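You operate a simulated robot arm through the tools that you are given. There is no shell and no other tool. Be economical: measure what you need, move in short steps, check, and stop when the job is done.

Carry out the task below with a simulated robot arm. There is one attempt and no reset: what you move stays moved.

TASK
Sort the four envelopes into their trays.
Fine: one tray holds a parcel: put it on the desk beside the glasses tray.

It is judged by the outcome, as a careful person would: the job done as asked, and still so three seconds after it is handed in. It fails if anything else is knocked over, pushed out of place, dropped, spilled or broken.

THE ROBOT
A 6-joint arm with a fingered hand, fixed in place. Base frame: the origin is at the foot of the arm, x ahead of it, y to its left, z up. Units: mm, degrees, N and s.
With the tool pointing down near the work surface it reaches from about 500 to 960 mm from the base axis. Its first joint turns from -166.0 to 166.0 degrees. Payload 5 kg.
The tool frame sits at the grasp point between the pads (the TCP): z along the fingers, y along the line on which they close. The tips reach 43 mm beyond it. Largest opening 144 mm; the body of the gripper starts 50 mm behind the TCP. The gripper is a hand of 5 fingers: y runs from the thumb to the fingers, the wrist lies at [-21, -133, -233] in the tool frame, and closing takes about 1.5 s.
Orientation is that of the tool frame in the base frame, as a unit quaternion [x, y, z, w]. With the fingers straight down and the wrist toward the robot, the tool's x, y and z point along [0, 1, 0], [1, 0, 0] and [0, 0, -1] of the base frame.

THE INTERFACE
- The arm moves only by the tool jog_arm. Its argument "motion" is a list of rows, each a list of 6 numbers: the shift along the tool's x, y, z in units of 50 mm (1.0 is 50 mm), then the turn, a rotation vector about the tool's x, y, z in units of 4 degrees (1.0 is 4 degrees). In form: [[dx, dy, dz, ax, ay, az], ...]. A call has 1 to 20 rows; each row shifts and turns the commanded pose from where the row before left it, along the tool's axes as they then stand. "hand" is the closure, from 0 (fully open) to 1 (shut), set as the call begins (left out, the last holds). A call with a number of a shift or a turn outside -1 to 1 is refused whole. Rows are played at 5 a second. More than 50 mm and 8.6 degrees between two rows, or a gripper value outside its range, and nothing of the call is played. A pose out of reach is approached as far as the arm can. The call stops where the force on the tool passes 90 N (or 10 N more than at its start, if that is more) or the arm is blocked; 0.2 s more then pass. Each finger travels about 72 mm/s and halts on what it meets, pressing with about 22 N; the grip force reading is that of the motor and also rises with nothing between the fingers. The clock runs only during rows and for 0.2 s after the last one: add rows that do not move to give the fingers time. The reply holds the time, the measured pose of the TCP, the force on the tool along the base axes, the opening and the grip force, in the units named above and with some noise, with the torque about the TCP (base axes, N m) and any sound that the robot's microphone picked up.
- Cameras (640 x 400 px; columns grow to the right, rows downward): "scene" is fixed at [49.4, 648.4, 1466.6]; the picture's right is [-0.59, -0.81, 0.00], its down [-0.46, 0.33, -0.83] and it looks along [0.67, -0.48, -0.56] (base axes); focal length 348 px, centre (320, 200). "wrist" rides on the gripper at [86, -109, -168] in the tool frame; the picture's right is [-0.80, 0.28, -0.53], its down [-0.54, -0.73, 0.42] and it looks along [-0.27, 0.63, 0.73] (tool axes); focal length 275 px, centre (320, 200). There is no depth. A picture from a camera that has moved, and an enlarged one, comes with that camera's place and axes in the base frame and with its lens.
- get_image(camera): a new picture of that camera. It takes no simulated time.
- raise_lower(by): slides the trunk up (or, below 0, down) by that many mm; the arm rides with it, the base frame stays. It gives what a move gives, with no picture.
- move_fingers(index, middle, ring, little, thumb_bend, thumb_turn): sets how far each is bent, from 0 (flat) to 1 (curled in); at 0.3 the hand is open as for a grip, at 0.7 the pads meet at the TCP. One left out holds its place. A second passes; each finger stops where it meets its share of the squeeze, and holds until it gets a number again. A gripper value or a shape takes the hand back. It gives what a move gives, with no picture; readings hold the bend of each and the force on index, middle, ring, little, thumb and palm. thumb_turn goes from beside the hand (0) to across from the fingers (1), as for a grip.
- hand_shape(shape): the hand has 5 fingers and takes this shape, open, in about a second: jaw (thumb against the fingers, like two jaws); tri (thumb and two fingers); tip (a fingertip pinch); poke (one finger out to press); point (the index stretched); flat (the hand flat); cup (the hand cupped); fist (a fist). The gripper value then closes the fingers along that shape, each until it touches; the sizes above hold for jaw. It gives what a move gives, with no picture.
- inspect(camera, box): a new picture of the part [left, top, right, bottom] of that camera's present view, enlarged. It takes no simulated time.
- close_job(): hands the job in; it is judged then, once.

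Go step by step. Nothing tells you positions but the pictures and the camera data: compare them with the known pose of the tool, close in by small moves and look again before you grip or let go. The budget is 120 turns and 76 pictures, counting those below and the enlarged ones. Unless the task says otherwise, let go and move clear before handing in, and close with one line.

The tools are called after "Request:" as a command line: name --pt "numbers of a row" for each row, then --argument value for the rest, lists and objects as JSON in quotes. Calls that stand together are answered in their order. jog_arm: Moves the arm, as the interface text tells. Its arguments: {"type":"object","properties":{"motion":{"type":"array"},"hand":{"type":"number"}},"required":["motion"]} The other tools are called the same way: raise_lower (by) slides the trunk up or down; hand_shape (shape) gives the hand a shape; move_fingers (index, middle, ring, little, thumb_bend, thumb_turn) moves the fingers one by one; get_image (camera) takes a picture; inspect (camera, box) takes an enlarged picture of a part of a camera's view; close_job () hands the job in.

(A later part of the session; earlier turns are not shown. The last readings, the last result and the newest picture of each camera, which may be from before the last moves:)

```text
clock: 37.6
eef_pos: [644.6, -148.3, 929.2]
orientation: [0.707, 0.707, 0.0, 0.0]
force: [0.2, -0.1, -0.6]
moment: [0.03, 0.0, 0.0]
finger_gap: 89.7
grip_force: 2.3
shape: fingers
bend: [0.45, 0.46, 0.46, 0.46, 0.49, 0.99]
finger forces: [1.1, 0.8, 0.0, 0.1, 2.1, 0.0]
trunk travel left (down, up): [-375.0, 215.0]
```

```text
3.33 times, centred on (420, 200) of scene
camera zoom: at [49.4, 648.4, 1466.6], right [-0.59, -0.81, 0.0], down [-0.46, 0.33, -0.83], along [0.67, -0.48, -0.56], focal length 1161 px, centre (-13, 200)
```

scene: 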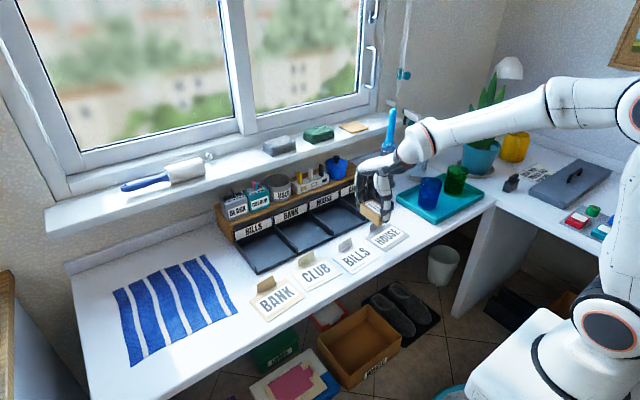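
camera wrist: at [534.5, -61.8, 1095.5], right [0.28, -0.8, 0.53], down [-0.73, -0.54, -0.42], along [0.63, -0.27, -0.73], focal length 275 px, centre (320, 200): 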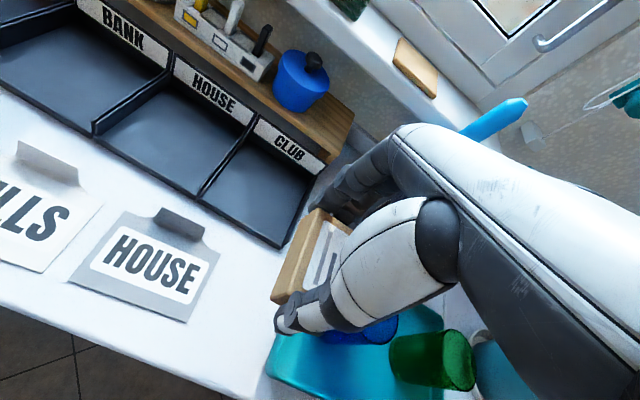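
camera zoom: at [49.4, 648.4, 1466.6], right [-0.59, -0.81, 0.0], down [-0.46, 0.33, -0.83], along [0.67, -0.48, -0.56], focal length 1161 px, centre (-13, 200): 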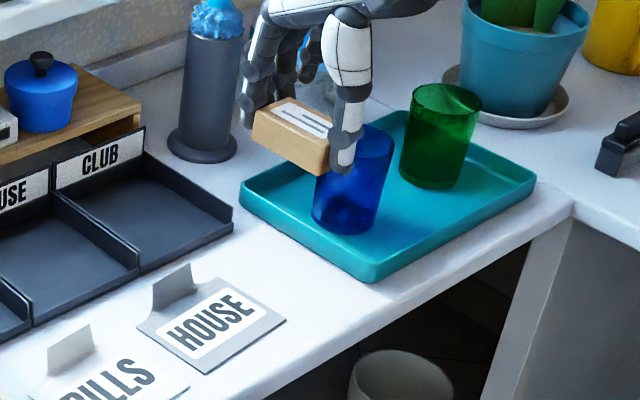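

The parcel came up with the hand, still lightly held. I'll re-grip it firmly, set it down again and open wider.

Request:
move_fingers --index 0.6 --middle 0.6 --ring 0.6 --thumb_bend 0.75

Request:
inspect --camera "scene" --box '[360, 130, 460, 205]'

```text
clock: 38.6
eef_pos: [643.7, -147.1, 928.7]
orientation: [0.707, 0.707, 0.0, 0.0]
force: [0.4, 0.0, -2.1]
moment: [0.01, 0.01, -0.01]
finger_gap: 85.9
grip_force: 22.2
shape: fingers
bend: [0.46, 0.48, 0.59, 0.46, 0.54, 0.98]
finger forces: [10.8, 9.7, 1.3, 0.1, 21.3, 0.0]
trunk travel left (down, up): [-375.0, 215.0]
```

```text
5.33 times, centred on (410, 168) of scene
camera zoom: at [49.4, 648.4, 1466.6], right [-0.59, -0.81, 0.0], down [-0.46, 0.33, -0.83], along [0.67, -0.48, -0.56], focal length 1858 px, centre (-160, 373)
```

zoom: 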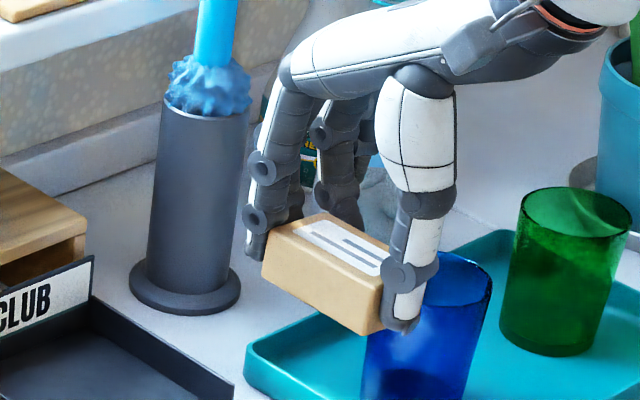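

It's firmly held again, so I'll lower it back to the desk.

Request:
jog_arm --pt "0 0 0.8 0 0 0" --pt "0 0 0.8 0 0 0" --pt "0 0 0.7 0 0 0" --pt "0 0 0.3 0 0 0" --pt "0 0 0 0 0 0"

Request:
jog_arm --pt "0 0 0.08 0 0 0" --pt "0 0 0 0 0 0"

Request:
inspect --camera "scene" --box '[370, 170, 470, 245]'

```text
clock: 39.8
eef_pos: [645.5, -147.3, 797.9]
orientation: [0.707, 0.707, 0.0, 0.0]
force: [-0.4, -0.8, -1.7]
moment: [0.0, 0.0, 0.01]
finger_gap: 85.6
grip_force: 21.4
shape: fingers
bend: [0.46, 0.48, 0.59, 0.46, 0.54, 0.98]
finger forces: [10.9, 9.5, 1.2, 0.0, 21.1, 0.0]
trunk travel left (down, up): [-375.0, 215.0]
```

```text
clock: 40.4
eef_pos: [645.5, -147.5, 794.8]
orientation: [0.707, 0.707, 0.0, 0.0]
force: [-0.1, 0.0, -0.8]
moment: [-0.01, 0.02, 0.01]
finger_gap: 85.7
grip_force: 21.1
shape: fingers
bend: [0.46, 0.48, 0.59, 0.46, 0.54, 0.98]
finger forces: [10.8, 9.5, 1.3, 0.1, 21.2, 0.0]
trunk travel left (down, up): [-375.0, 215.0]
```

```text
5.33 times, centred on (420, 208) of scene
camera zoom: at [49.4, 648.4, 1466.6], right [-0.59, -0.81, 0.0], down [-0.46, 0.33, -0.83], along [0.67, -0.48, -0.56], focal length 1858 px, centre (-213, 160)
```

zoom: 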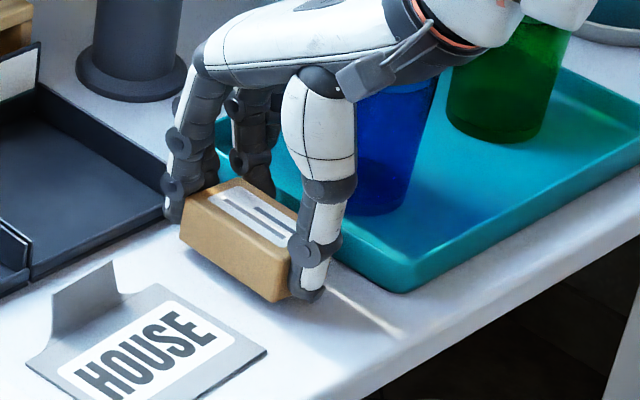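

The fingers are close to the CLUB tray's front, so I'll pull 25 mm toward the robot first and then set it down.

Request:
jog_arm --pt "0 0 -0.1 0 0 0" --pt "0 -0.25 0 0 0 0" --pt "0 -0.25 0 0 0 0" --pt "0 0 0.1 0 0 0" --pt "0 0 0.06 0 0 0" --pt "0 0 0 0 0 0"

Request:
jog_arm --pt "0 0 0.05 0 0 0" --pt "0 0 0 0 0 0"

```text
clock: 41.8
eef_pos: [620.6, -147.4, 792.5]
orientation: [0.707, 0.707, -0.001, 0.0]
force: [-0.4, 0.0, -1.5]
moment: [0.0, 0.02, -0.02]
finger_gap: 85.9
grip_force: 21.8
shape: fingers
bend: [0.46, 0.48, 0.59, 0.46, 0.54, 0.98]
finger forces: [10.9, 9.5, 1.2, 0.0, 21.0, 0.0]
trunk travel left (down, up): [-375.0, 215.0]
```

```text
clock: 42.4
eef_pos: [620.1, -147.1, 790.0]
orientation: [0.707, 0.707, 0.0, 0.0]
force: [0.7, -0.2, -1.7]
moment: [0.0, 0.01, -0.04]
finger_gap: 85.9
grip_force: 21.4
shape: fingers
bend: [0.46, 0.48, 0.59, 0.46, 0.54, 0.98]
finger forces: [10.8, 9.6, 1.3, 0.1, 21.1, 0.0]
trunk travel left (down, up): [-375.0, 215.0]
```

Request:
jog_arm --pt "0 0 0.06 0 0 0" --pt "0 0 0 0 0 0"

Request:
jog_arm --pt "0 0 0.06 0 0 0" --pt "0 0 0 0 0 0"

```text
clock: 43.0
eef_pos: [619.3, -147.9, 785.8]
orientation: [0.707, 0.708, -0.001, 0.0]
force: [-0.4, 0.0, -1.3]
moment: [-0.01, 0.0, 0.05]
finger_gap: 85.9
grip_force: 21.1
shape: fingers
bend: [0.46, 0.48, 0.59, 0.46, 0.54, 0.98]
finger forces: [10.9, 9.5, 1.2, 0.0, 21.2, 0.1]
trunk travel left (down, up): [-375.0, 215.0]
```

```text
clock: 43.6
eef_pos: [619.1, -147.4, 783.5]
orientation: [0.707, 0.707, 0.001, 0.001]
force: [-1.0, 1.3, 4.5]
moment: [-0.11, -0.2, 0.04]
finger_gap: 86.1
grip_force: 21.0
shape: fingers
bend: [0.46, 0.48, 0.6, 0.46, 0.54, 0.98]
finger forces: [10.5, 9.8, 0.8, 0.0, 21.4, 0.0]
trunk travel left (down, up): [-375.0, 215.0]
```

The parcel is touching the desk. I'll open the thumb and fingers wide and check that the forces go to zero before lifting.

Request:
move_fingers --index 0.4 --middle 0.4 --ring 0.42 --little 0.42 --thumb_bend 0.3

Request:
inspect --camera "scene" --box '[370, 170, 470, 245]'

```text
clock: 44.6
eef_pos: [620.6, -148.2, 783.3]
orientation: [0.707, 0.707, -0.001, 0.0]
force: [-0.6, 0.4, -0.2]
moment: [0.01, -0.01, 0.0]
finger_gap: 131.4
grip_force: 0.2
shape: fingers
bend: [0.4, 0.4, 0.42, 0.42, 0.3, 0.99]
finger forces: [0.1, 0.0, 0.1, 0.1, 0.0, 0.0]
trunk travel left (down, up): [-375.0, 215.0]
```

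```text
5.33 times, centred on (420, 208) of scene
camera zoom: at [49.4, 648.4, 1466.6], right [-0.59, -0.81, 0.0], down [-0.46, 0.33, -0.83], along [0.67, -0.48, -0.56], focal length 1858 px, centre (-213, 160)
```

zoom: 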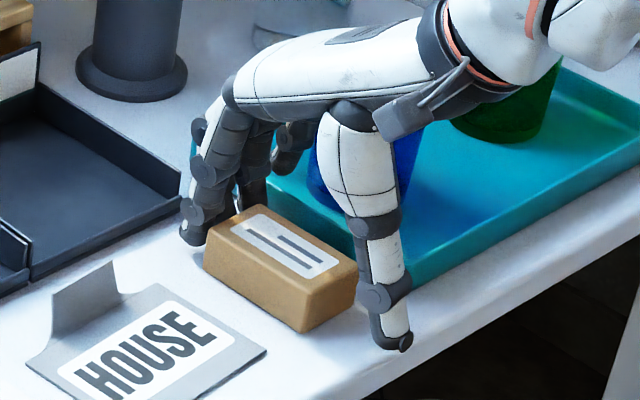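

The parcel is free on the desk. I'll lift straight up, move left to the envelopes, and try the fingertip-pinch shape for the tabs.

Request:
jog_arm --pt "0 0 -0.5 0 0 0" --pt "0 0 -0.9 0 0 0" --pt "0 0 -0.9 0 0 0" --pt "0.9 0 -0.2 0 0 0" --pt "0.9 0 0 0 0 0" --pt "0 0 0 0 0 0"

Request:
hand_shape --shape "tip"

Request:
get_image --camera "wrist"

Request:
inspect --camera "scene" --box '[320, 100, 480, 250]'

```text
clock: 46.0
eef_pos: [623.1, -59.0, 907.1]
orientation: [0.707, 0.707, 0.0, 0.001]
force: [-0.3, -0.7, 0.1]
moment: [-0.03, 0.01, -0.02]
finger_gap: 131.5
grip_force: 0.1
shape: fingers
bend: [0.4, 0.4, 0.42, 0.42, 0.3, 0.99]
finger forces: [0.0, 0.1, 0.1, 0.0, 0.1, 0.0]
trunk travel left (down, up): [-375.0, 215.0]
```

```text
clock: 46.9
eef_pos: [623.3, -60.3, 908.1]
orientation: [0.707, 0.707, 0.0, 0.001]
force: [-0.7, 0.9, -0.3]
moment: [0.02, -0.02, -0.01]
finger_gap: 143.6
grip_force: 0.0
shape: tip
bend: [0.3, 0.98, 0.99, 0.99, 0.3, 0.98]
finger forces: [0.0, 0.0, 0.0, 0.0, 0.0, 0.1]
trunk travel left (down, up): [-375.0, 215.0]
```

```text
38 pictures are left
camera wrist: at [513.5, 26.6, 1074.5], right [0.28, -0.8, 0.53], down [-0.73, -0.54, -0.42], along [0.63, -0.27, -0.73], focal length 275 px, centre (320, 200)
```

wrist: 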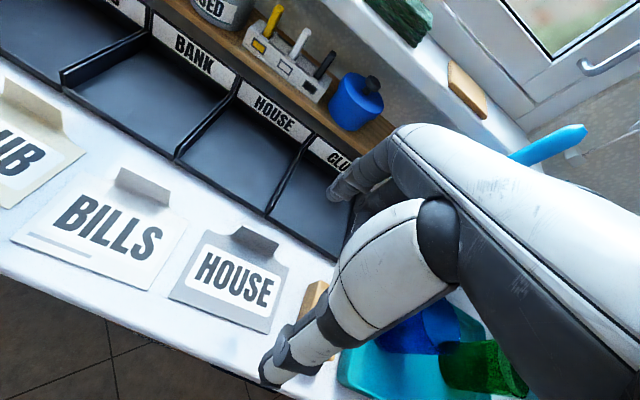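

```text
2.67 times, centred on (400, 175) of scene
camera zoom: at [49.4, 648.4, 1466.6], right [-0.59, -0.81, 0.0], down [-0.46, 0.33, -0.83], along [0.67, -0.48, -0.56], focal length 929 px, centre (107, 267)
```

zoom: 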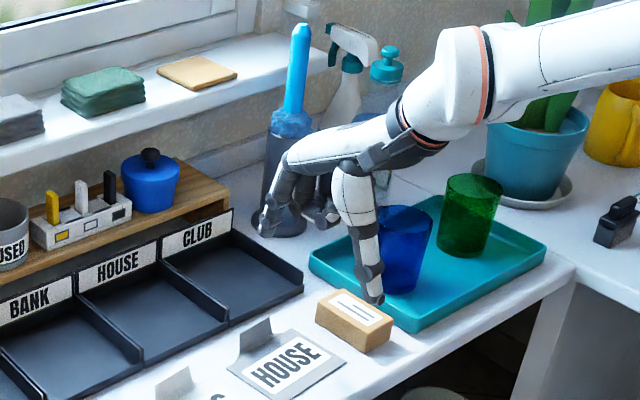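

The parcel sits beside the glasses tray. I'll close the pinch here to see where the tips meet relative to the TCP.

Request:
jog_arm --pt "0 0 0 0 0 0" --pt "0 0 0 0 0 0" --pt "0 0 0 0 0 0" --pt "0 0 0 0 0 0" --pt "0 0 0 0 0 0" --pt "0 0 0 0 0 0" --pt "0 0 0 0 0 0" --hand 0.85

Request:
inspect --camera "wrist" --box '[200, 100, 480, 400]'

Request:
inspect --camera "scene" --box '[360, 130, 460, 230]'

```text
clock: 48.5
eef_pos: [623.1, -58.9, 907.4]
orientation: [0.707, 0.707, -0.001, 0.0]
force: [0.2, -0.3, 0.4]
moment: [0.02, 0.01, 0.0]
finger_gap: 22.1
grip_force: 0.2
shape: tip
bend: [0.72, 0.98, 0.99, 0.99, 0.74, 1.0]
finger forces: [0.0, 0.1, 0.0, 0.1, 0.1, 0.0]
trunk travel left (down, up): [-375.0, 215.0]
```

```text
1.33 times, centred on (340, 250) of wrist
camera zoom: at [513.5, 26.6, 1074.5], right [0.28, -0.8, 0.53], down [-0.73, -0.54, -0.42], along [0.63, -0.27, -0.73], focal length 367 px, centre (293, 133)
```

zoom: 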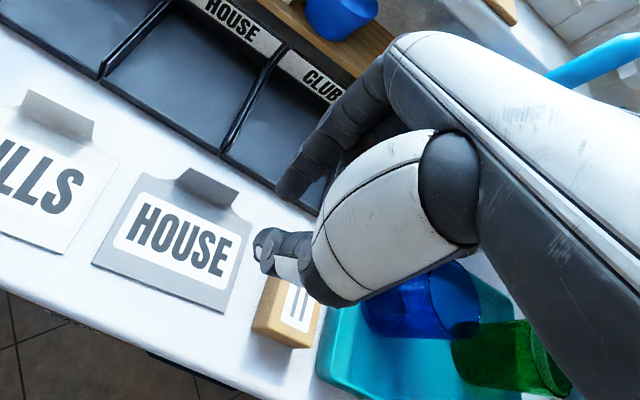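

```text
4.00 times, centred on (410, 180) of scene
camera zoom: at [49.4, 648.4, 1466.6], right [-0.59, -0.81, 0.0], down [-0.46, 0.33, -0.83], along [0.67, -0.48, -0.56], focal length 1393 px, centre (-40, 280)
```

zoom: 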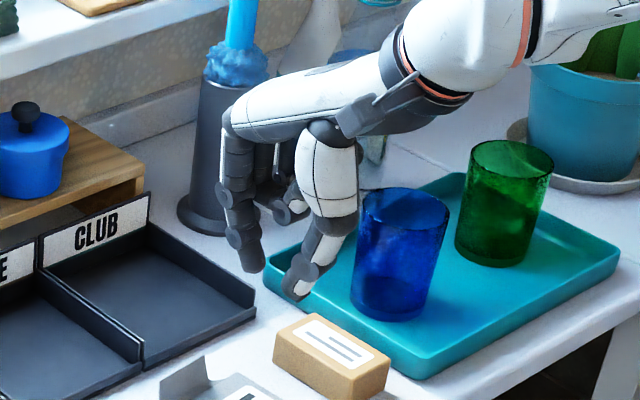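

The pinch closes symmetrically about the TCP, with the tips about 43 mm below it. The envelope tabs look about 22 mm high and lean back. I'll measure the HOUSE envelope and its slot up close.

Request:
inspect --camera "wrist" --box '[160, 210, 320, 340]'

Request:
inspect --camera "wrist" --box '[50, 20, 370, 240]'

```text
3.08 times, centred on (240, 275) of wrist
camera zoom: at [513.5, 26.6, 1074.5], right [0.28, -0.8, 0.53], down [-0.73, -0.54, -0.42], along [0.63, -0.27, -0.73], focal length 847 px, centre (566, -31)
```

zoom: 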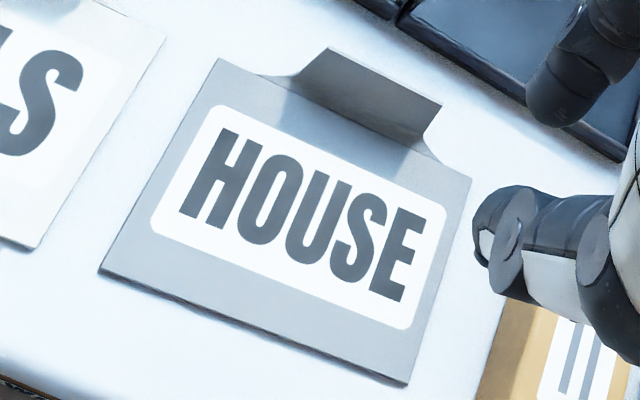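

```text
1.82 times, centred on (210, 130) of wrist
camera zoom: at [513.5, 26.6, 1074.5], right [0.28, -0.8, 0.53], down [-0.73, -0.54, -0.42], along [0.63, -0.27, -0.73], focal length 500 px, centre (520, 327)
```

zoom: 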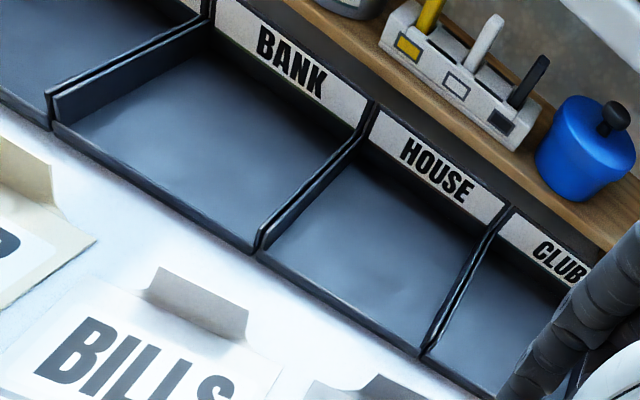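

The HOUSE envelope is about 123×88 mm, turned about 4.4° counter-clockwise, with its tab centre near (680, −35) and its top at z≈749. I'll match the yaw and hover above the tab with the pinch 40 mm open.

Request:
jog_arm --pt "0 0 0 0 0 -0.55" --pt "0 0 0 0 0 -0.55" --pt "0.13 0.39 0.71 0 0 0" --pt "0.13 0.39 0.71 0 0 0" --pt "0.13 0.39 0.71 0 0 0" --pt "0 0 0 0 0 0" --hand 0.72

Request:
inspect --camera "wrist" --box '[180, 130, 380, 370]'

Request:
inspect --camera "scene" --box '[340, 180, 440, 255]'

```text
clock: 49.9
eef_pos: [680.3, -34.0, 801.4]
orientation: [0.679, 0.734, 0.001, 0.0]
force: [-0.5, 0.4, -0.3]
moment: [0.0, 0.06, -0.01]
finger_gap: 39.7
grip_force: 0.0
shape: tip
bend: [0.73, 0.98, 0.99, 0.99, 0.74, 1.0]
finger forces: [0.0, 0.0, 0.0, 0.0, 0.0, 0.0]
trunk travel left (down, up): [-375.0, 215.0]
```

```text
1.67 times, centred on (280, 250) of wrist
camera zoom: at [564.7, 42.8, 968.3], right [0.34, -0.77, 0.53], down [-0.68, -0.6, -0.42], along [0.65, -0.22, -0.73], focal length 459 px, centre (387, 117)
```

zoom: 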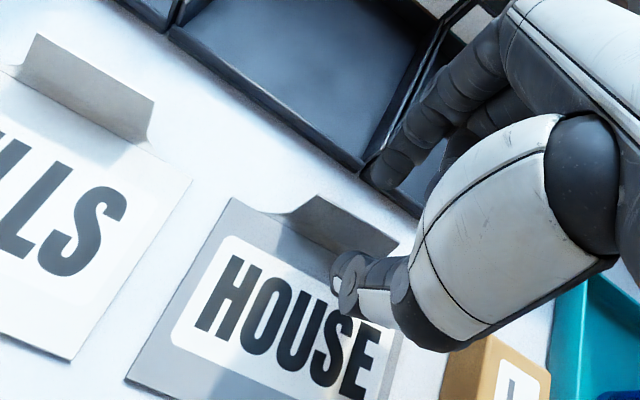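

```text
5.33 times, centred on (390, 218) of scene
camera zoom: at [49.4, 648.4, 1466.6], right [-0.59, -0.81, 0.0], down [-0.46, 0.33, -0.83], along [0.67, -0.48, -0.56], focal length 1858 px, centre (-53, 107)
```

zoom: 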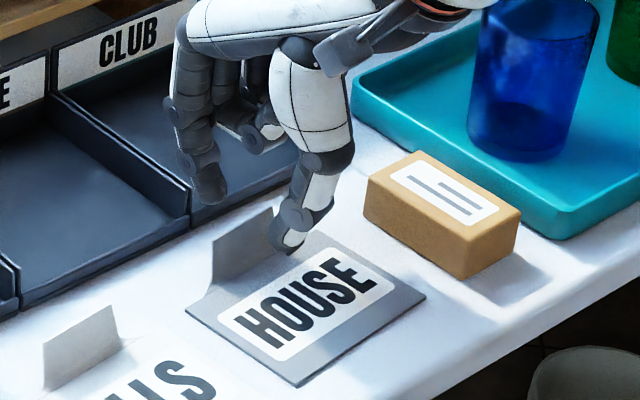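

The index and thumb straddle the tab and are centred on it. I'll descend to just above the envelope surface.

Request:
jog_arm --pt "0 0 0.22 0 0 0" --pt "0 0 0.2 0 0 0" --pt "0 0 0 0 0 0"

Request:
inspect --camera "scene" --box '[340, 180, 440, 255]'

```text
clock: 50.7
eef_pos: [675.8, -33.4, 778.8]
orientation: [0.68, 0.733, -0.001, -0.002]
force: [-5.9, -0.3, 3.7]
moment: [0.06, -0.12, 0.02]
finger_gap: 38.6
grip_force: 0.0
shape: tip
bend: [0.73, 0.98, 0.99, 0.99, 0.74, 1.0]
finger forces: [7.8, 0.0, 0.1, 0.1, 0.1, 0.1]
trunk travel left (down, up): [-375.0, 215.0]
```

```text
5.33 times, centred on (390, 218) of scene
camera zoom: at [49.4, 648.4, 1466.6], right [-0.59, -0.81, 0.0], down [-0.46, 0.33, -0.83], along [0.67, -0.48, -0.56], focal length 1858 px, centre (-53, 107)
```

zoom: 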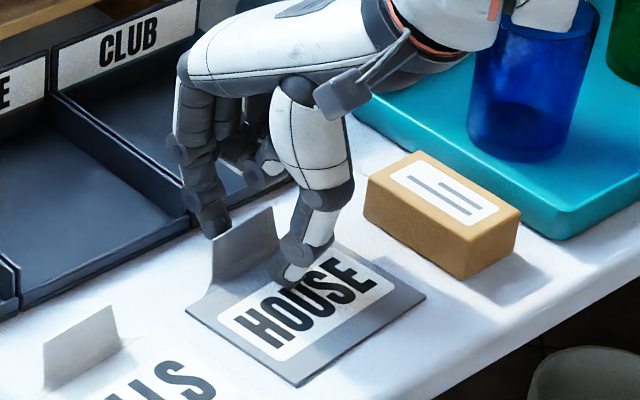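

The index is brushing the divider's front end. I'll lift, close the pinch further and come down again.

Request:
jog_arm --pt "0 -0.1 -0.5 0 0 0" --pt "0 0 0 0 0 0" --pt "0 0 0 0 0 0" --pt "0 0 0 0 0 0" --hand 0.84

Request:
inspect --camera "wrist" --box '[230, 150, 380, 300]'

```text
clock: 51.7
eef_pos: [674.8, -35.4, 803.1]
orientation: [0.679, 0.734, -0.001, 0.0]
force: [0.6, 0.2, -0.9]
moment: [0.01, -0.02, 0.01]
finger_gap: 23.3
grip_force: 0.2
shape: tip
bend: [0.72, 0.98, 0.99, 0.99, 0.74, 1.0]
finger forces: [0.0, 0.1, 0.1, 0.0, 0.1, 0.0]
trunk travel left (down, up): [-375.0, 215.0]
```

```text
2.67 times, centred on (305, 225) of wrist
camera zoom: at [558.3, 43.1, 970.7], right [0.34, -0.77, 0.53], down [-0.68, -0.6, -0.42], along [0.65, -0.22, -0.73], focal length 734 px, centre (360, 133)
```

zoom: 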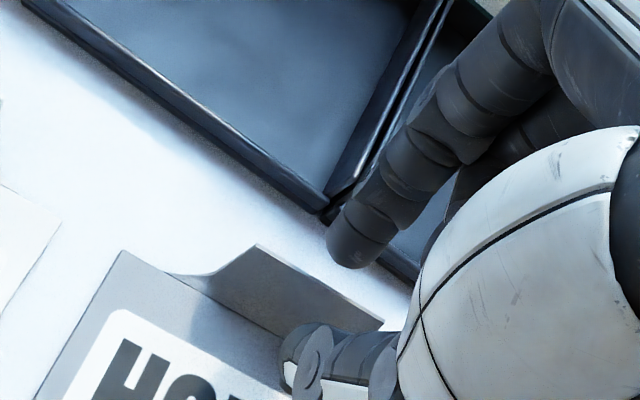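

The index is now behind the tab's top with a few millimetres to spare. I'll shift 4 mm forward and descend.

Request:
jog_arm --pt "0 0.1 0.24 0 0 0" --pt "0 0 0.22 0 0 0" --pt "0 0 0 0 0 0"

Request:
inspect --camera "scene" --box '[350, 190, 430, 250]'

Request:
inspect --camera "wrist" --box '[230, 150, 380, 300]'

```text
clock: 52.5
eef_pos: [678.9, -33.5, 780.8]
orientation: [0.68, 0.734, 0.0, 0.001]
force: [0.0, -0.1, 0.1]
moment: [0.02, 0.01, 0.01]
finger_gap: 23.5
grip_force: 0.2
shape: tip
bend: [0.72, 0.98, 0.99, 0.99, 0.74, 1.0]
finger forces: [0.0, 0.0, 0.0, 0.0, 0.0, 0.0]
trunk travel left (down, up): [-375.0, 215.0]
```

```text
6.67 times, centred on (390, 220) of scene
camera zoom: at [49.4, 648.4, 1466.6], right [-0.59, -0.81, 0.0], down [-0.46, 0.33, -0.83], along [0.67, -0.48, -0.56], focal length 2322 px, centre (-147, 67)
```

zoom: 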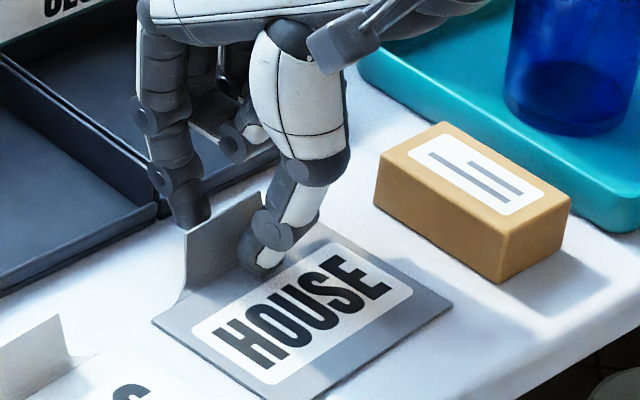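

```text
2.67 times, centred on (305, 225) of wrist
camera zoom: at [563.2, 44.1, 948.5], right [0.34, -0.77, 0.53], down [-0.68, -0.6, -0.42], along [0.65, -0.22, -0.73], focal length 734 px, centre (360, 133)
```

zoom: 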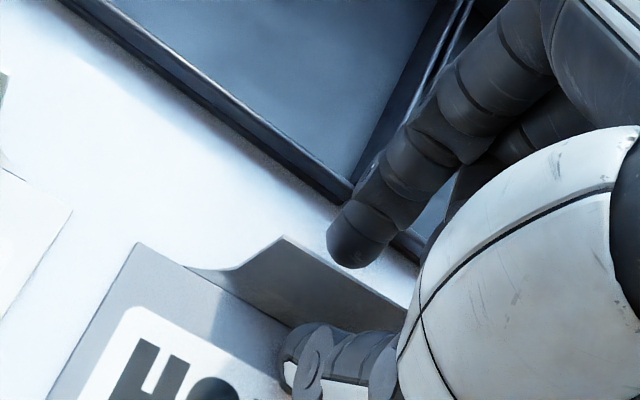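

Good straddle. I'll go 5 mm lower and close the pinch.

Request:
jog_arm --pt "0 0 0.1 0 0 0" --pt "0 0 0 0 0 0"

Request:
jog_arm --pt "0 0 0 0 0 0" --pt "0 0 0 0 0 0" --pt "0 0 0 0 0 0" --pt "0 0 0 0 0 0" --pt "0 0 0 0 0 0" --hand 1.0

Request:
inspect --camera "scene" --box '[350, 190, 430, 250]'

```text
clock: 53.1
eef_pos: [678.2, -35.1, 776.6]
orientation: [0.68, 0.733, 0.0, 0.0]
force: [-0.3, 0.0, 2.6]
moment: [-0.01, 0.11, -0.02]
finger_gap: 23.2
grip_force: 0.1
shape: tip
bend: [0.72, 0.98, 0.99, 0.99, 0.74, 1.0]
finger forces: [0.0, 0.0, 0.0, 0.0, 3.6, 0.0]
trunk travel left (down, up): [-375.0, 215.0]
```

```text
clock: 54.3
eef_pos: [679.2, -34.5, 776.5]
orientation: [0.679, 0.734, 0.0, 0.0]
force: [0.0, 0.2, 1.7]
moment: [0.01, 0.11, -0.05]
finger_gap: 7.4
grip_force: 22.1
shape: tip
bend: [0.7, 1.0, 1.0, 1.0, 0.75, 1.0]
finger forces: [17.4, 0.0, 0.0, 0.0, 18.0, 0.0]
trunk travel left (down, up): [-375.0, 215.0]
```

```text
6.67 times, centred on (390, 220) of scene
camera zoom: at [49.4, 648.4, 1466.6], right [-0.59, -0.81, 0.0], down [-0.46, 0.33, -0.83], along [0.67, -0.48, -0.56], focal length 2322 px, centre (-147, 67)
```

zoom: 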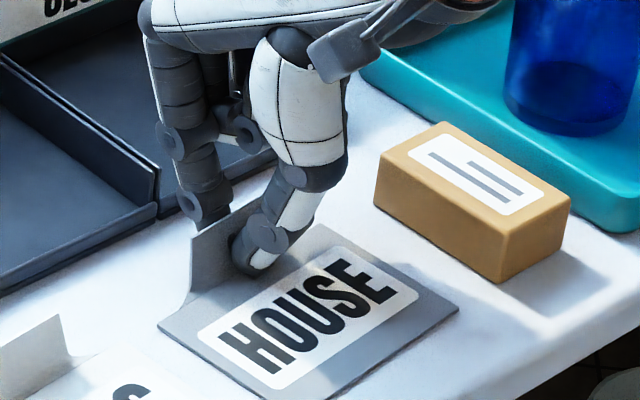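

The tab is pinched with 17–18 N on each side. I'll lift slowly and check how the envelope hangs.

Request:
jog_arm --pt "0 0 -0.3 0 0 0" --pt "0 0 -0.4 0 0 0" --pt "0 0 -0.5 0 0 0" --pt "0 0 -0.6 0 0 0" --pt "0 0 0 0 0 0"

Request:
inspect --camera "scene" --box '[320, 160, 440, 250]'

Request:
get_image --camera "wrist"

```text
clock: 55.5
eef_pos: [676.1, -34.5, 868.2]
orientation: [0.679, 0.734, 0.0, 0.0]
force: [-1.0, 0.4, 0.3]
moment: [-0.01, 0.01, 0.02]
finger_gap: 7.5
grip_force: 21.9
shape: tip
bend: [0.7, 1.0, 1.0, 1.0, 0.75, 1.0]
finger forces: [17.8, 0.1, 0.0, 0.0, 17.1, 0.0]
trunk travel left (down, up): [-375.0, 215.0]
```

```text
4.44 times, centred on (380, 205) of scene
camera zoom: at [49.4, 648.4, 1466.6], right [-0.59, -0.81, 0.0], down [-0.46, 0.33, -0.83], along [0.67, -0.48, -0.56], focal length 1548 px, centre (53, 178)
```

zoom: 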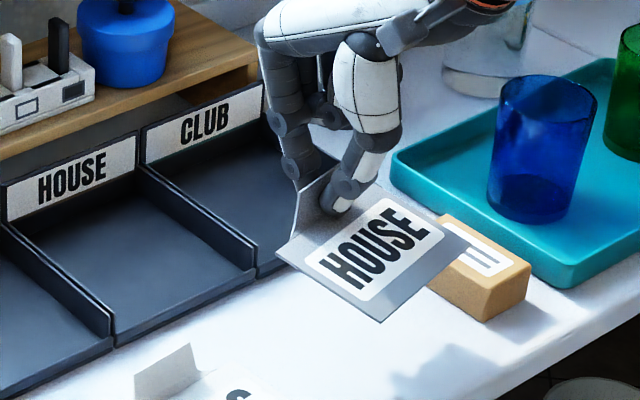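

```text
24 pictures are left
camera wrist: at [561.2, 43.2, 1035.8], right [0.34, -0.77, 0.53], down [-0.68, -0.6, -0.42], along [0.64, -0.22, -0.73], focal length 275 px, centre (320, 200)
```

wrist: 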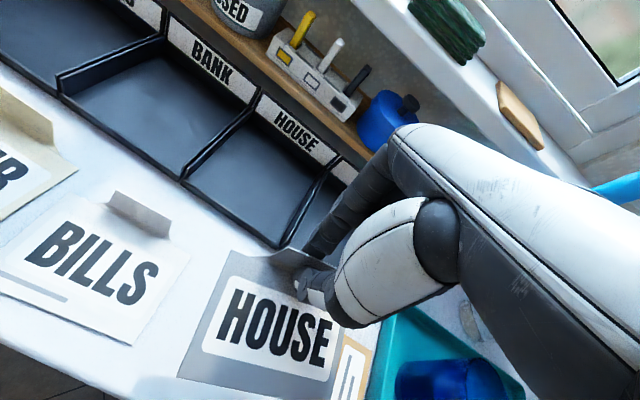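

HOUSE lifted nearly level. Next I'll raise it, undo the yaw, shift to the HOUSE slot's centre (y≈36), tilt back 24° for shelf clearance, and move in above the tray.

Request:
jog_arm --pt "0 0 -0.32 0 0 0.55" --pt "0 0 -0.32 0 0 0.55" --pt "0.71 0 0 0 0 0" --pt "0.71 0 0 0 0 0" --pt "0 0 0 -1 0 0" --pt "0 0 0 -1 0 0" --pt "0 0 0 -1 0 0" --pt "0 0 0 -1 0 0" --pt "0 0 0 -1 0 0" --pt "0 0 0 -1 0 0" --pt "0 0.5625 0.47 0 0 0" --pt "0 0.5625 0.47 0 0 0" --pt "0 0.5625 0.47 0 0 0" --pt "0 0.5625 0.47 0 0 0" --pt "0 0 0 0 0 0"

Request:
get_image --camera "wrist"

Request:
inspect --camera "scene" --box '[280, 130, 400, 230]'

```text
clock: 58.7
eef_pos: [814.6, 46.2, 850.0]
orientation: [0.69, 0.701, 0.135, 0.121]
force: [0.1, 0.4, -0.4]
moment: [0.02, -0.01, 0.01]
finger_gap: 7.3
grip_force: 22.2
shape: tip
bend: [0.7, 1.0, 1.0, 1.0, 0.75, 1.0]
finger forces: [17.7, 0.0, 0.0, 0.1, 17.0, 0.1]
out of reach, approached as far as the arm can: row 8
trunk travel left (down, up): [-375.0, 215.0]
```

```text
23 pictures are left
camera wrist: at [650.3, 127.7, 968.6], right [0.09, -0.8, 0.59], down [-0.52, -0.54, -0.66], along [0.85, -0.25, -0.46], focal length 275 px, centre (320, 200)
```

wrist: 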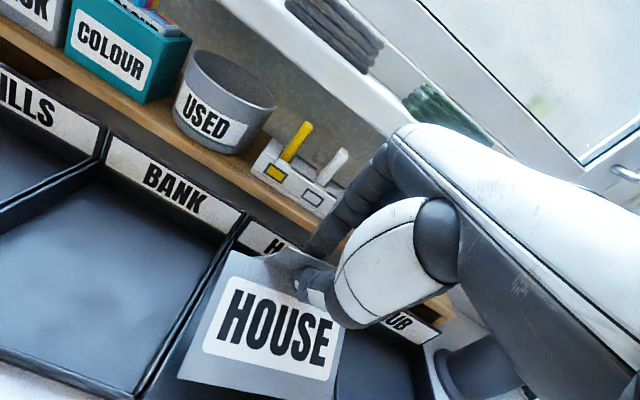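

```text
4.00 times, centred on (340, 180) of scene
camera zoom: at [49.4, 648.4, 1466.6], right [-0.59, -0.81, 0.0], down [-0.46, 0.33, -0.83], along [0.67, -0.48, -0.56], focal length 1393 px, centre (240, 280)
```

zoom: 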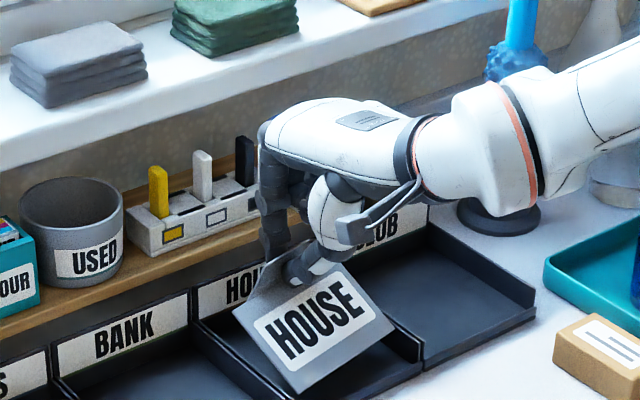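

HOUSE is over its slot but hangs about 29° front-down and turned about 9.5° counter-clockwise. I'll raise a little and square it up with the slot.

Request:
jog_arm --pt "0 0.107 -0.28 0 0 0" --pt "-0.07 0 0 0 -0.283 0.74" --pt "-0.07 0 0 0 -0.283 0.74" --pt "-0.07 0 0 0 -0.283 0.74" --pt "0 0 0 0 0 0"

Request:
inspect --camera "scene" --box '[290, 150, 390, 230]'

```text
clock: 59.9
eef_pos: [816.3, 39.9, 867.5]
orientation: [0.729, 0.659, 0.131, 0.133]
force: [0.3, 0.5, -0.5]
moment: [-0.04, -0.03, 0.05]
finger_gap: 7.5
grip_force: 22.3
shape: tip
bend: [0.7, 1.0, 1.0, 1.0, 0.75, 1.0]
finger forces: [17.6, 0.1, 0.0, 0.1, 17.0, 0.1]
out of reach, approached as far as the arm can: row 3
trunk travel left (down, up): [-375.0, 215.0]
```

```text
5.00 times, centred on (340, 190) of scene
camera zoom: at [49.4, 648.4, 1466.6], right [-0.59, -0.81, 0.0], down [-0.46, 0.33, -0.83], along [0.67, -0.48, -0.56], focal length 1742 px, centre (220, 250)
```

zoom: 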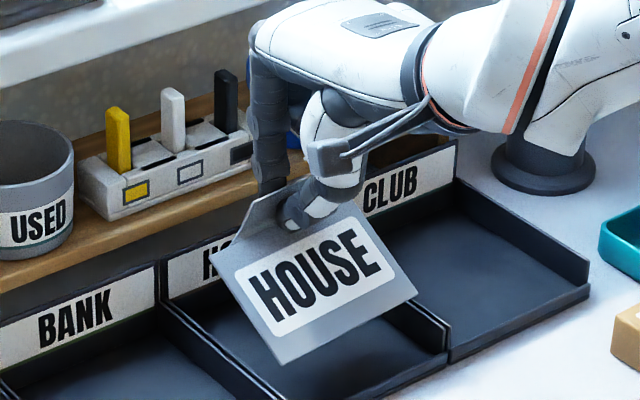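

The envelope is now square with the slot and centred at y≈35. I'll lower it so the front edge meets the tray floor just inside the front lip.

Request:
jog_arm --pt "0 -0.188 0.313 0 0 0" --pt "0 -0.188 0.313 0 0 0" --pt "0 0 0 0 0 0"

Request:
jog_arm --pt "0 -0.073 0.186 0 0 0" --pt "0 0 0 0 0 0"

Request:
inspect --camera "scene" --box '[290, 150, 390, 230]'

```text
clock: 60.7
eef_pos: [809.9, 40.5, 829.7]
orientation: [0.729, 0.659, 0.13, 0.131]
force: [0.4, -0.1, -0.2]
moment: [0.03, -0.04, 0.01]
finger_gap: 7.5
grip_force: 22.0
shape: tip
bend: [0.7, 1.0, 1.0, 1.0, 0.75, 1.0]
finger forces: [17.6, 0.0, 0.1, 0.0, 17.0, 0.0]
trunk travel left (down, up): [-375.0, 215.0]
```

```text
clock: 61.3
eef_pos: [810.1, 39.8, 820.2]
orientation: [0.729, 0.658, 0.131, 0.132]
force: [2.0, -0.4, 1.0]
moment: [0.05, 0.06, -0.06]
finger_gap: 7.5
grip_force: 22.0
shape: tip
bend: [0.7, 1.0, 1.0, 1.0, 0.75, 1.0]
finger forces: [18.9, 0.0, 0.0, 0.0, 17.7, 0.0]
trunk travel left (down, up): [-375.0, 215.0]
```

```text
5.00 times, centred on (340, 190) of scene
camera zoom: at [49.4, 648.4, 1466.6], right [-0.59, -0.81, 0.0], down [-0.46, 0.33, -0.83], along [0.67, -0.48, -0.56], focal length 1742 px, centre (220, 250)
```

zoom: 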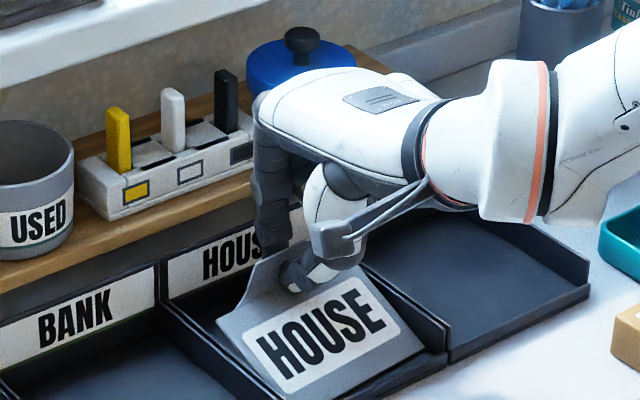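

The front edge has made contact inside the slot. I'll ease down with a slight forward motion to lay it flatter.

Request:
jog_arm --pt "0 -0.017 0.208 0 0 0" --pt "0 -0.017 0.208 0 0 0" --pt "0 0 0 0 0 0"

Request:
inspect --camera "scene" --box '[290, 150, 390, 230]'

```text
clock: 62.1
eef_pos: [816.6, 41.4, 800.9]
orientation: [0.729, 0.659, 0.13, 0.132]
force: [-1.1, 1.0, 5.7]
moment: [0.11, 0.61, 0.03]
finger_gap: 8.2
grip_force: 22.2
shape: tip
bend: [0.7, 1.0, 1.0, 1.0, 0.77, 1.0]
finger forces: [24.4, 0.1, 0.1, 0.0, 35.2, 0.0]
trunk travel left (down, up): [-375.0, 215.0]
```

```text
5.00 times, centred on (340, 190) of scene
camera zoom: at [49.4, 648.4, 1466.6], right [-0.59, -0.81, 0.0], down [-0.46, 0.33, -0.83], along [0.67, -0.48, -0.56], focal length 1742 px, centre (220, 250)
```

zoom: 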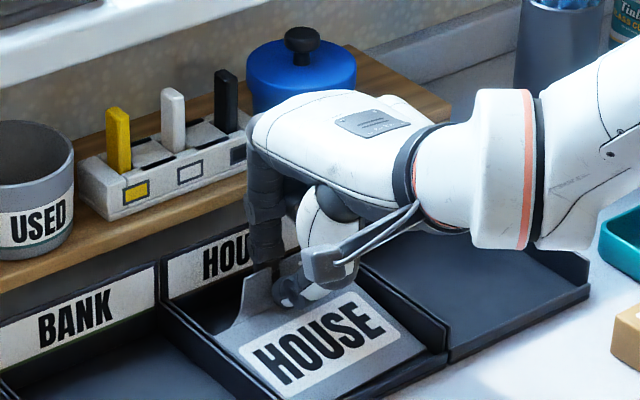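

The envelope is nearly flat in the HOUSE slot, so I'll open the pinch and rise straight up.

Request:
jog_arm --pt "0 0 0 0 0 0" --pt "0 0 0 0 0 0" --pt "0 0 0 0 0 0" --pt "0 0 0 0 0 0" --hand 0.78

Request:
jog_arm --pt "0 0.146 -0.372 0 0 0" --pt "0 0.2 -0.5 0 0 0" --pt "0 0.2 -0.5 0 0 0" --pt "0 0.2 -0.5 0 0 0" --pt "0 0 0 0 0 0"

Request:
inspect --camera "scene" --box '[240, 150, 440, 310]'

```text
clock: 63.1
eef_pos: [816.9, 40.5, 800.7]
orientation: [0.73, 0.658, 0.13, 0.133]
force: [-0.4, 0.0, -0.3]
moment: [-0.02, -0.05, 0.01]
finger_gap: 31.3
grip_force: 0.1
shape: tip
bend: [0.73, 0.98, 0.99, 0.99, 0.74, 1.0]
finger forces: [0.1, 0.1, 0.0, 0.0, 0.0, 0.0]
trunk travel left (down, up): [-375.0, 215.0]
```

```text
clock: 64.3
eef_pos: [817.8, 38.3, 903.7]
orientation: [0.729, 0.659, 0.132, 0.132]
force: [0.1, -1.1, 0.0]
moment: [0.0, -0.01, -0.02]
finger_gap: 31.4
grip_force: 0.0
shape: tip
bend: [0.73, 0.98, 0.99, 0.99, 0.74, 1.0]
finger forces: [0.1, 0.0, 0.0, 0.0, 0.0, 0.0]
trunk travel left (down, up): [-375.0, 215.0]
```

```text
2.50 times, centred on (340, 230) of scene
camera zoom: at [49.4, 648.4, 1466.6], right [-0.59, -0.81, 0.0], down [-0.46, 0.33, -0.83], along [0.67, -0.48, -0.56], focal length 871 px, centre (270, 125)
```

zoom: 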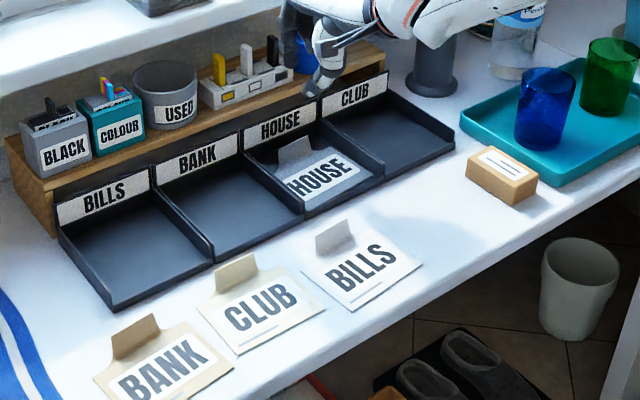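

HOUSE is in its tray. Next is BILLS, with its tab at roughly (664, 108) and about 2° of yaw. I'll level the hand and go back over it.

Request:
jog_arm --pt "0 -0.6 -0.25 1 0 0" --pt "0 -0.6 -0.2 1 0 0" --pt "0 -0.6 -0.15 1 0 0" --pt "0 -0.6 0 1 0 0" --pt "0 -0.6 0 1 0 0" --pt "0 0 0 0.35 0 0" --pt "0 0 0 0 0 -0.95" --pt "0 0 0 0 0 -0.95" --pt "0 0 0 0 0 0" --hand 0.84

```text
clock: 66.3
eef_pos: [653.9, 76.5, 876.1]
orientation: [0.724, 0.69, 0.005, 0.012]
force: [0.2, -0.2, 0.1]
moment: [0.0, 0.0, 0.03]
finger_gap: 23.3
grip_force: 0.1
shape: tip
bend: [0.72, 0.98, 0.99, 0.99, 0.74, 1.0]
finger forces: [0.1, 0.0, 0.1, 0.0, 0.1, 0.0]
out of reach, approached as far as the arm can: row 5, 7, 8
trunk travel left (down, up): [-375.0, 215.0]
```

The pose came up short, with a yaw of about −2.7°. I'll correct in smaller pieces and see whether it follows.

Request:
jog_arm --pt "0.32 0.085 0.2 0 0 0" --pt "0.32 0.085 0.2 0 0 0" --pt "0 0 0 0 0 -0.6" --pt "0 0 0 0 0 -0.6" --pt "0 0 0 0 0 0"

```text
clock: 67.5
eef_pos: [665.1, 107.5, 854.3]
orientation: [0.695, 0.719, 0.005, 0.012]
force: [-0.2, 0.1, -0.3]
moment: [-0.01, -0.04, -0.02]
finger_gap: 23.3
grip_force: 0.0
shape: tip
bend: [0.72, 0.98, 0.99, 0.99, 0.74, 1.0]
finger forces: [0.0, 0.0, 0.0, 0.0, 0.0, 0.0]
trunk travel left (down, up): [-375.0, 215.0]
```

It reached the pose above the BILLS tab. I'll come down to the hover height and check the straddle.

Request:
jog_arm --pt "0 0 0.5 0 0 0" --pt "0 0 0.5 0 0 0" --pt "0 0 0 0 0 0"

Request:
inspect --camera "wrist" --box '[180, 150, 380, 310]'

```text
clock: 68.3
eef_pos: [668.0, 107.8, 804.6]
orientation: [0.695, 0.719, 0.005, 0.01]
force: [0.5, 0.7, 0.1]
moment: [-0.01, 0.02, -0.03]
finger_gap: 23.3
grip_force: 0.0
shape: tip
bend: [0.72, 0.98, 0.99, 0.99, 0.74, 1.0]
finger forces: [0.1, 0.0, 0.0, 0.0, 0.0, 0.1]
trunk travel left (down, up): [-375.0, 215.0]
```

```text
2.50 times, centred on (280, 230) of wrist
camera zoom: at [551.7, 190.4, 967.5], right [0.3, -0.78, 0.55], down [-0.7, -0.57, -0.43], along [0.65, -0.25, -0.72], focal length 688 px, centre (420, 125)
```

zoom: 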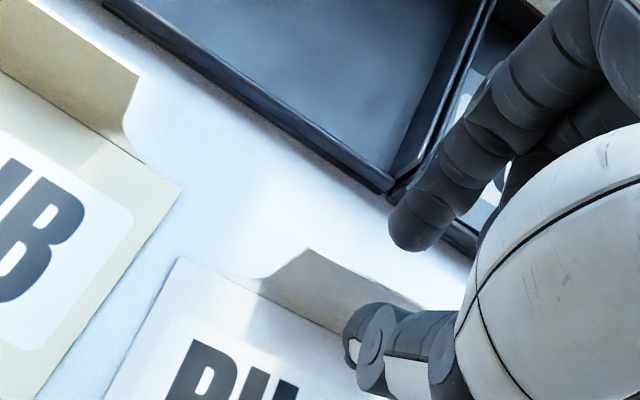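

The straddle is good and the tab top is near (672, 109). I'll nudge back 3 mm, descend, pinch and lift.

Request:
jog_arm --pt "0 -0.06 0.28 0 0 0" --pt "0 0 0.28 0 0 0" --pt "0 0 0 0 0 0"

Request:
jog_arm --pt "0 0 0 0 0 0" --pt "0 0 0 0 0 0" --pt "0 0 0 0 0 0" --pt "0 0 0 0 0 0" --pt "0 0 0 0 0 0" --hand 1.0

Request:
jog_arm --pt "0 0 -0.3 0 0 0" --pt "0 0 -0.4 0 0 0" --pt "0 0 -0.5 0 0 0" --pt "0 0 -0.6 0 0 0" --pt "0 0 -0.6 0 0 0" --pt "0 0 0 0 0 0"

Request:
inspect --camera "scene" --box '[260, 160, 420, 270]'

```text
clock: 69.1
eef_pos: [665.0, 105.4, 778.2]
orientation: [0.695, 0.719, 0.006, 0.01]
force: [-1.5, -0.6, 7.4]
moment: [0.05, 0.27, 0.0]
finger_gap: 23.3
grip_force: 0.1
shape: tip
bend: [0.72, 0.98, 0.99, 0.99, 0.74, 1.0]
finger forces: [0.0, 0.0, 0.0, 0.0, 7.9, 0.1]
trunk travel left (down, up): [-375.0, 215.0]
```

```text
clock: 70.3
eef_pos: [664.2, 106.3, 776.4]
orientation: [0.695, 0.719, 0.005, 0.01]
force: [0.0, -0.2, 1.6]
moment: [-0.02, 0.16, -0.06]
finger_gap: 10.3
grip_force: 21.8
shape: tip
bend: [0.7, 1.0, 1.0, 1.0, 0.76, 1.0]
finger forces: [16.6, 0.1, 0.0, 0.0, 17.7, 0.0]
trunk travel left (down, up): [-375.0, 215.0]
```

```text
clock: 71.7
eef_pos: [656.9, 115.7, 888.0]
orientation: [0.698, 0.716, 0.005, 0.02]
force: [-0.5, -0.7, 0.1]
moment: [0.03, 0.01, 0.0]
finger_gap: 10.1
grip_force: 22.4
shape: tip
bend: [0.7, 1.0, 1.0, 1.0, 0.76, 1.0]
finger forces: [16.6, 0.0, 0.1, 0.0, 15.9, 0.0]
out of reach, approached as far as the arm can: row 5
trunk travel left (down, up): [-375.0, 215.0]
```

```text
3.64 times, centred on (340, 215) of scene
camera zoom: at [49.4, 648.4, 1466.6], right [-0.59, -0.81, 0.0], down [-0.46, 0.33, -0.83], along [0.67, -0.48, -0.56], focal length 1267 px, centre (247, 146)
```

zoom: 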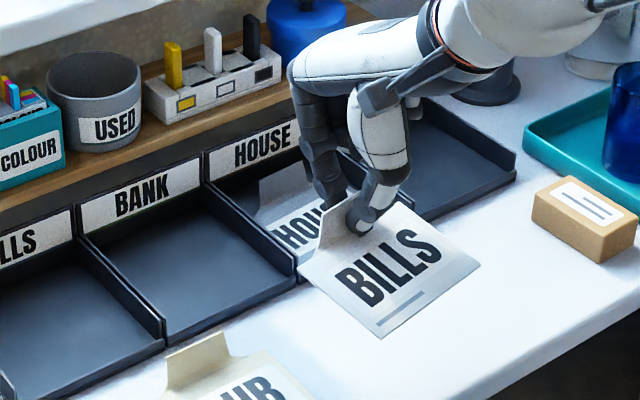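

BILLS is held and lifted. I'll carry it left toward the BILLS slot while moving forward, keeping it high, and then tilt.

Request:
jog_arm --pt "0.6 0.7 0 0 0 0" --pt "0.8 0.5 0 0 0 0" --pt "0.85 0.4 0 0 0 0" --pt "0.85 0.4 0 0 0 0" --pt "0.85 0.3 0 0 0 0" --pt "0 0 0 0 0 0"

Request:
jog_arm --pt "0 0 0 -1 0 0" --pt "0 0 0 -1 0 0" --pt "0 0 0 -1 0 0" --pt "0 0 0 -1 0 0" --pt "0 0 0 -1 0 0" --pt "0 0 0 -0.5 0 0" --pt "0 0 0 0 0 0"

```text
clock: 73.1
eef_pos: [763.6, 319.7, 888.6]
orientation: [0.695, 0.719, 0.005, 0.012]
force: [0.2, 0.3, -0.9]
moment: [-0.04, 0.0, 0.01]
finger_gap: 10.3
grip_force: 21.9
shape: tip
bend: [0.7, 1.0, 1.0, 1.0, 0.76, 1.0]
finger forces: [16.5, 0.0, 0.0, 0.0, 15.9, 0.0]
trunk travel left (down, up): [-375.0, 215.0]
```

```text
clock: 74.7
eef_pos: [764.9, 317.4, 889.2]
orientation: [0.68, 0.705, 0.143, 0.144]
force: [1.0, -1.1, -0.4]
moment: [0.02, 0.03, -0.03]
finger_gap: 10.2
grip_force: 22.2
shape: tip
bend: [0.7, 1.0, 1.0, 1.0, 0.76, 1.0]
finger forces: [16.5, 0.1, 0.0, 0.1, 15.8, 0.0]
trunk travel left (down, up): [-375.0, 215.0]
```

That worked without limits. I'll move in over the BILLS slot and check the envelope's angle.

Request:
jog_arm --pt "0 0.39 0.385 0 0 0" --pt "0 0.39 0.385 0 0 0" --pt "0 0 0 0 0 0"

Request:
inspect --camera "scene" --box '[210, 170, 330, 280]'

```text
clock: 75.5
eef_pos: [816.4, 318.8, 868.2]
orientation: [0.68, 0.705, 0.142, 0.142]
force: [-0.1, -0.1, -0.9]
moment: [-0.02, 0.0, 0.01]
finger_gap: 10.3
grip_force: 21.7
shape: tip
bend: [0.7, 1.0, 1.0, 1.0, 0.76, 1.0]
finger forces: [16.4, 0.0, 0.0, 0.0, 15.9, 0.1]
trunk travel left (down, up): [-375.0, 215.0]
```

```text
3.64 times, centred on (270, 225) of scene
camera zoom: at [49.4, 648.4, 1466.6], right [-0.59, -0.81, 0.0], down [-0.46, 0.33, -0.83], along [0.67, -0.48, -0.56], focal length 1267 px, centre (502, 109)
```

zoom: 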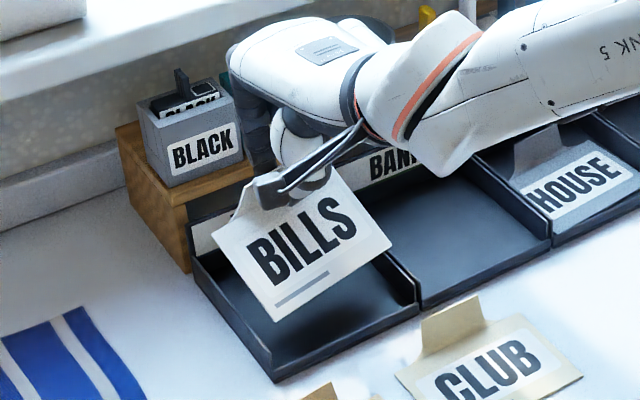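

The envelope is about 11° counter-clockwise again, so I'll square it up and shift slightly to y≈312.

Request:
jog_arm --pt "-0.042 0 0 0 -0.358 0.845" --pt "-0.042 0 0 0 -0.358 0.845" --pt "-0.042 0 0 0 -0.358 0.845" --pt "0 0 0 0 0 0"

Request:
inspect --camera "scene" --box '[210, 170, 330, 280]'

```text
clock: 76.5
eef_pos: [815.6, 312.5, 867.4]
orientation: [0.745, 0.636, 0.129, 0.156]
force: [-0.1, -0.3, -0.5]
moment: [-0.03, -0.01, -0.03]
finger_gap: 10.1
grip_force: 21.7
shape: tip
bend: [0.7, 1.0, 1.0, 1.0, 0.76, 1.0]
finger forces: [16.3, 0.0, 0.0, 0.0, 15.8, 0.0]
trunk travel left (down, up): [-375.0, 215.0]
```

```text
3.64 times, centred on (270, 225) of scene
camera zoom: at [49.4, 648.4, 1466.6], right [-0.59, -0.81, 0.0], down [-0.46, 0.33, -0.83], along [0.67, -0.48, -0.56], focal length 1267 px, centre (502, 109)
```

zoom: 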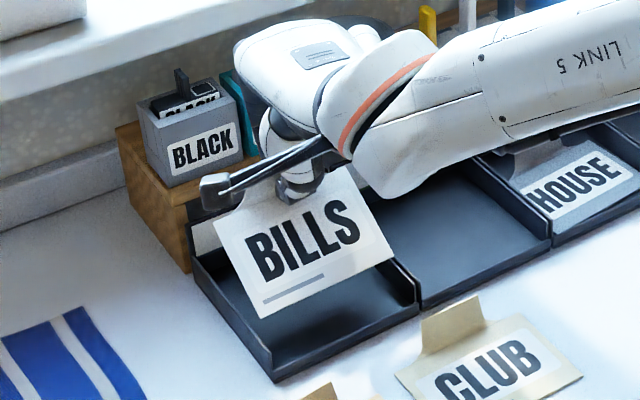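

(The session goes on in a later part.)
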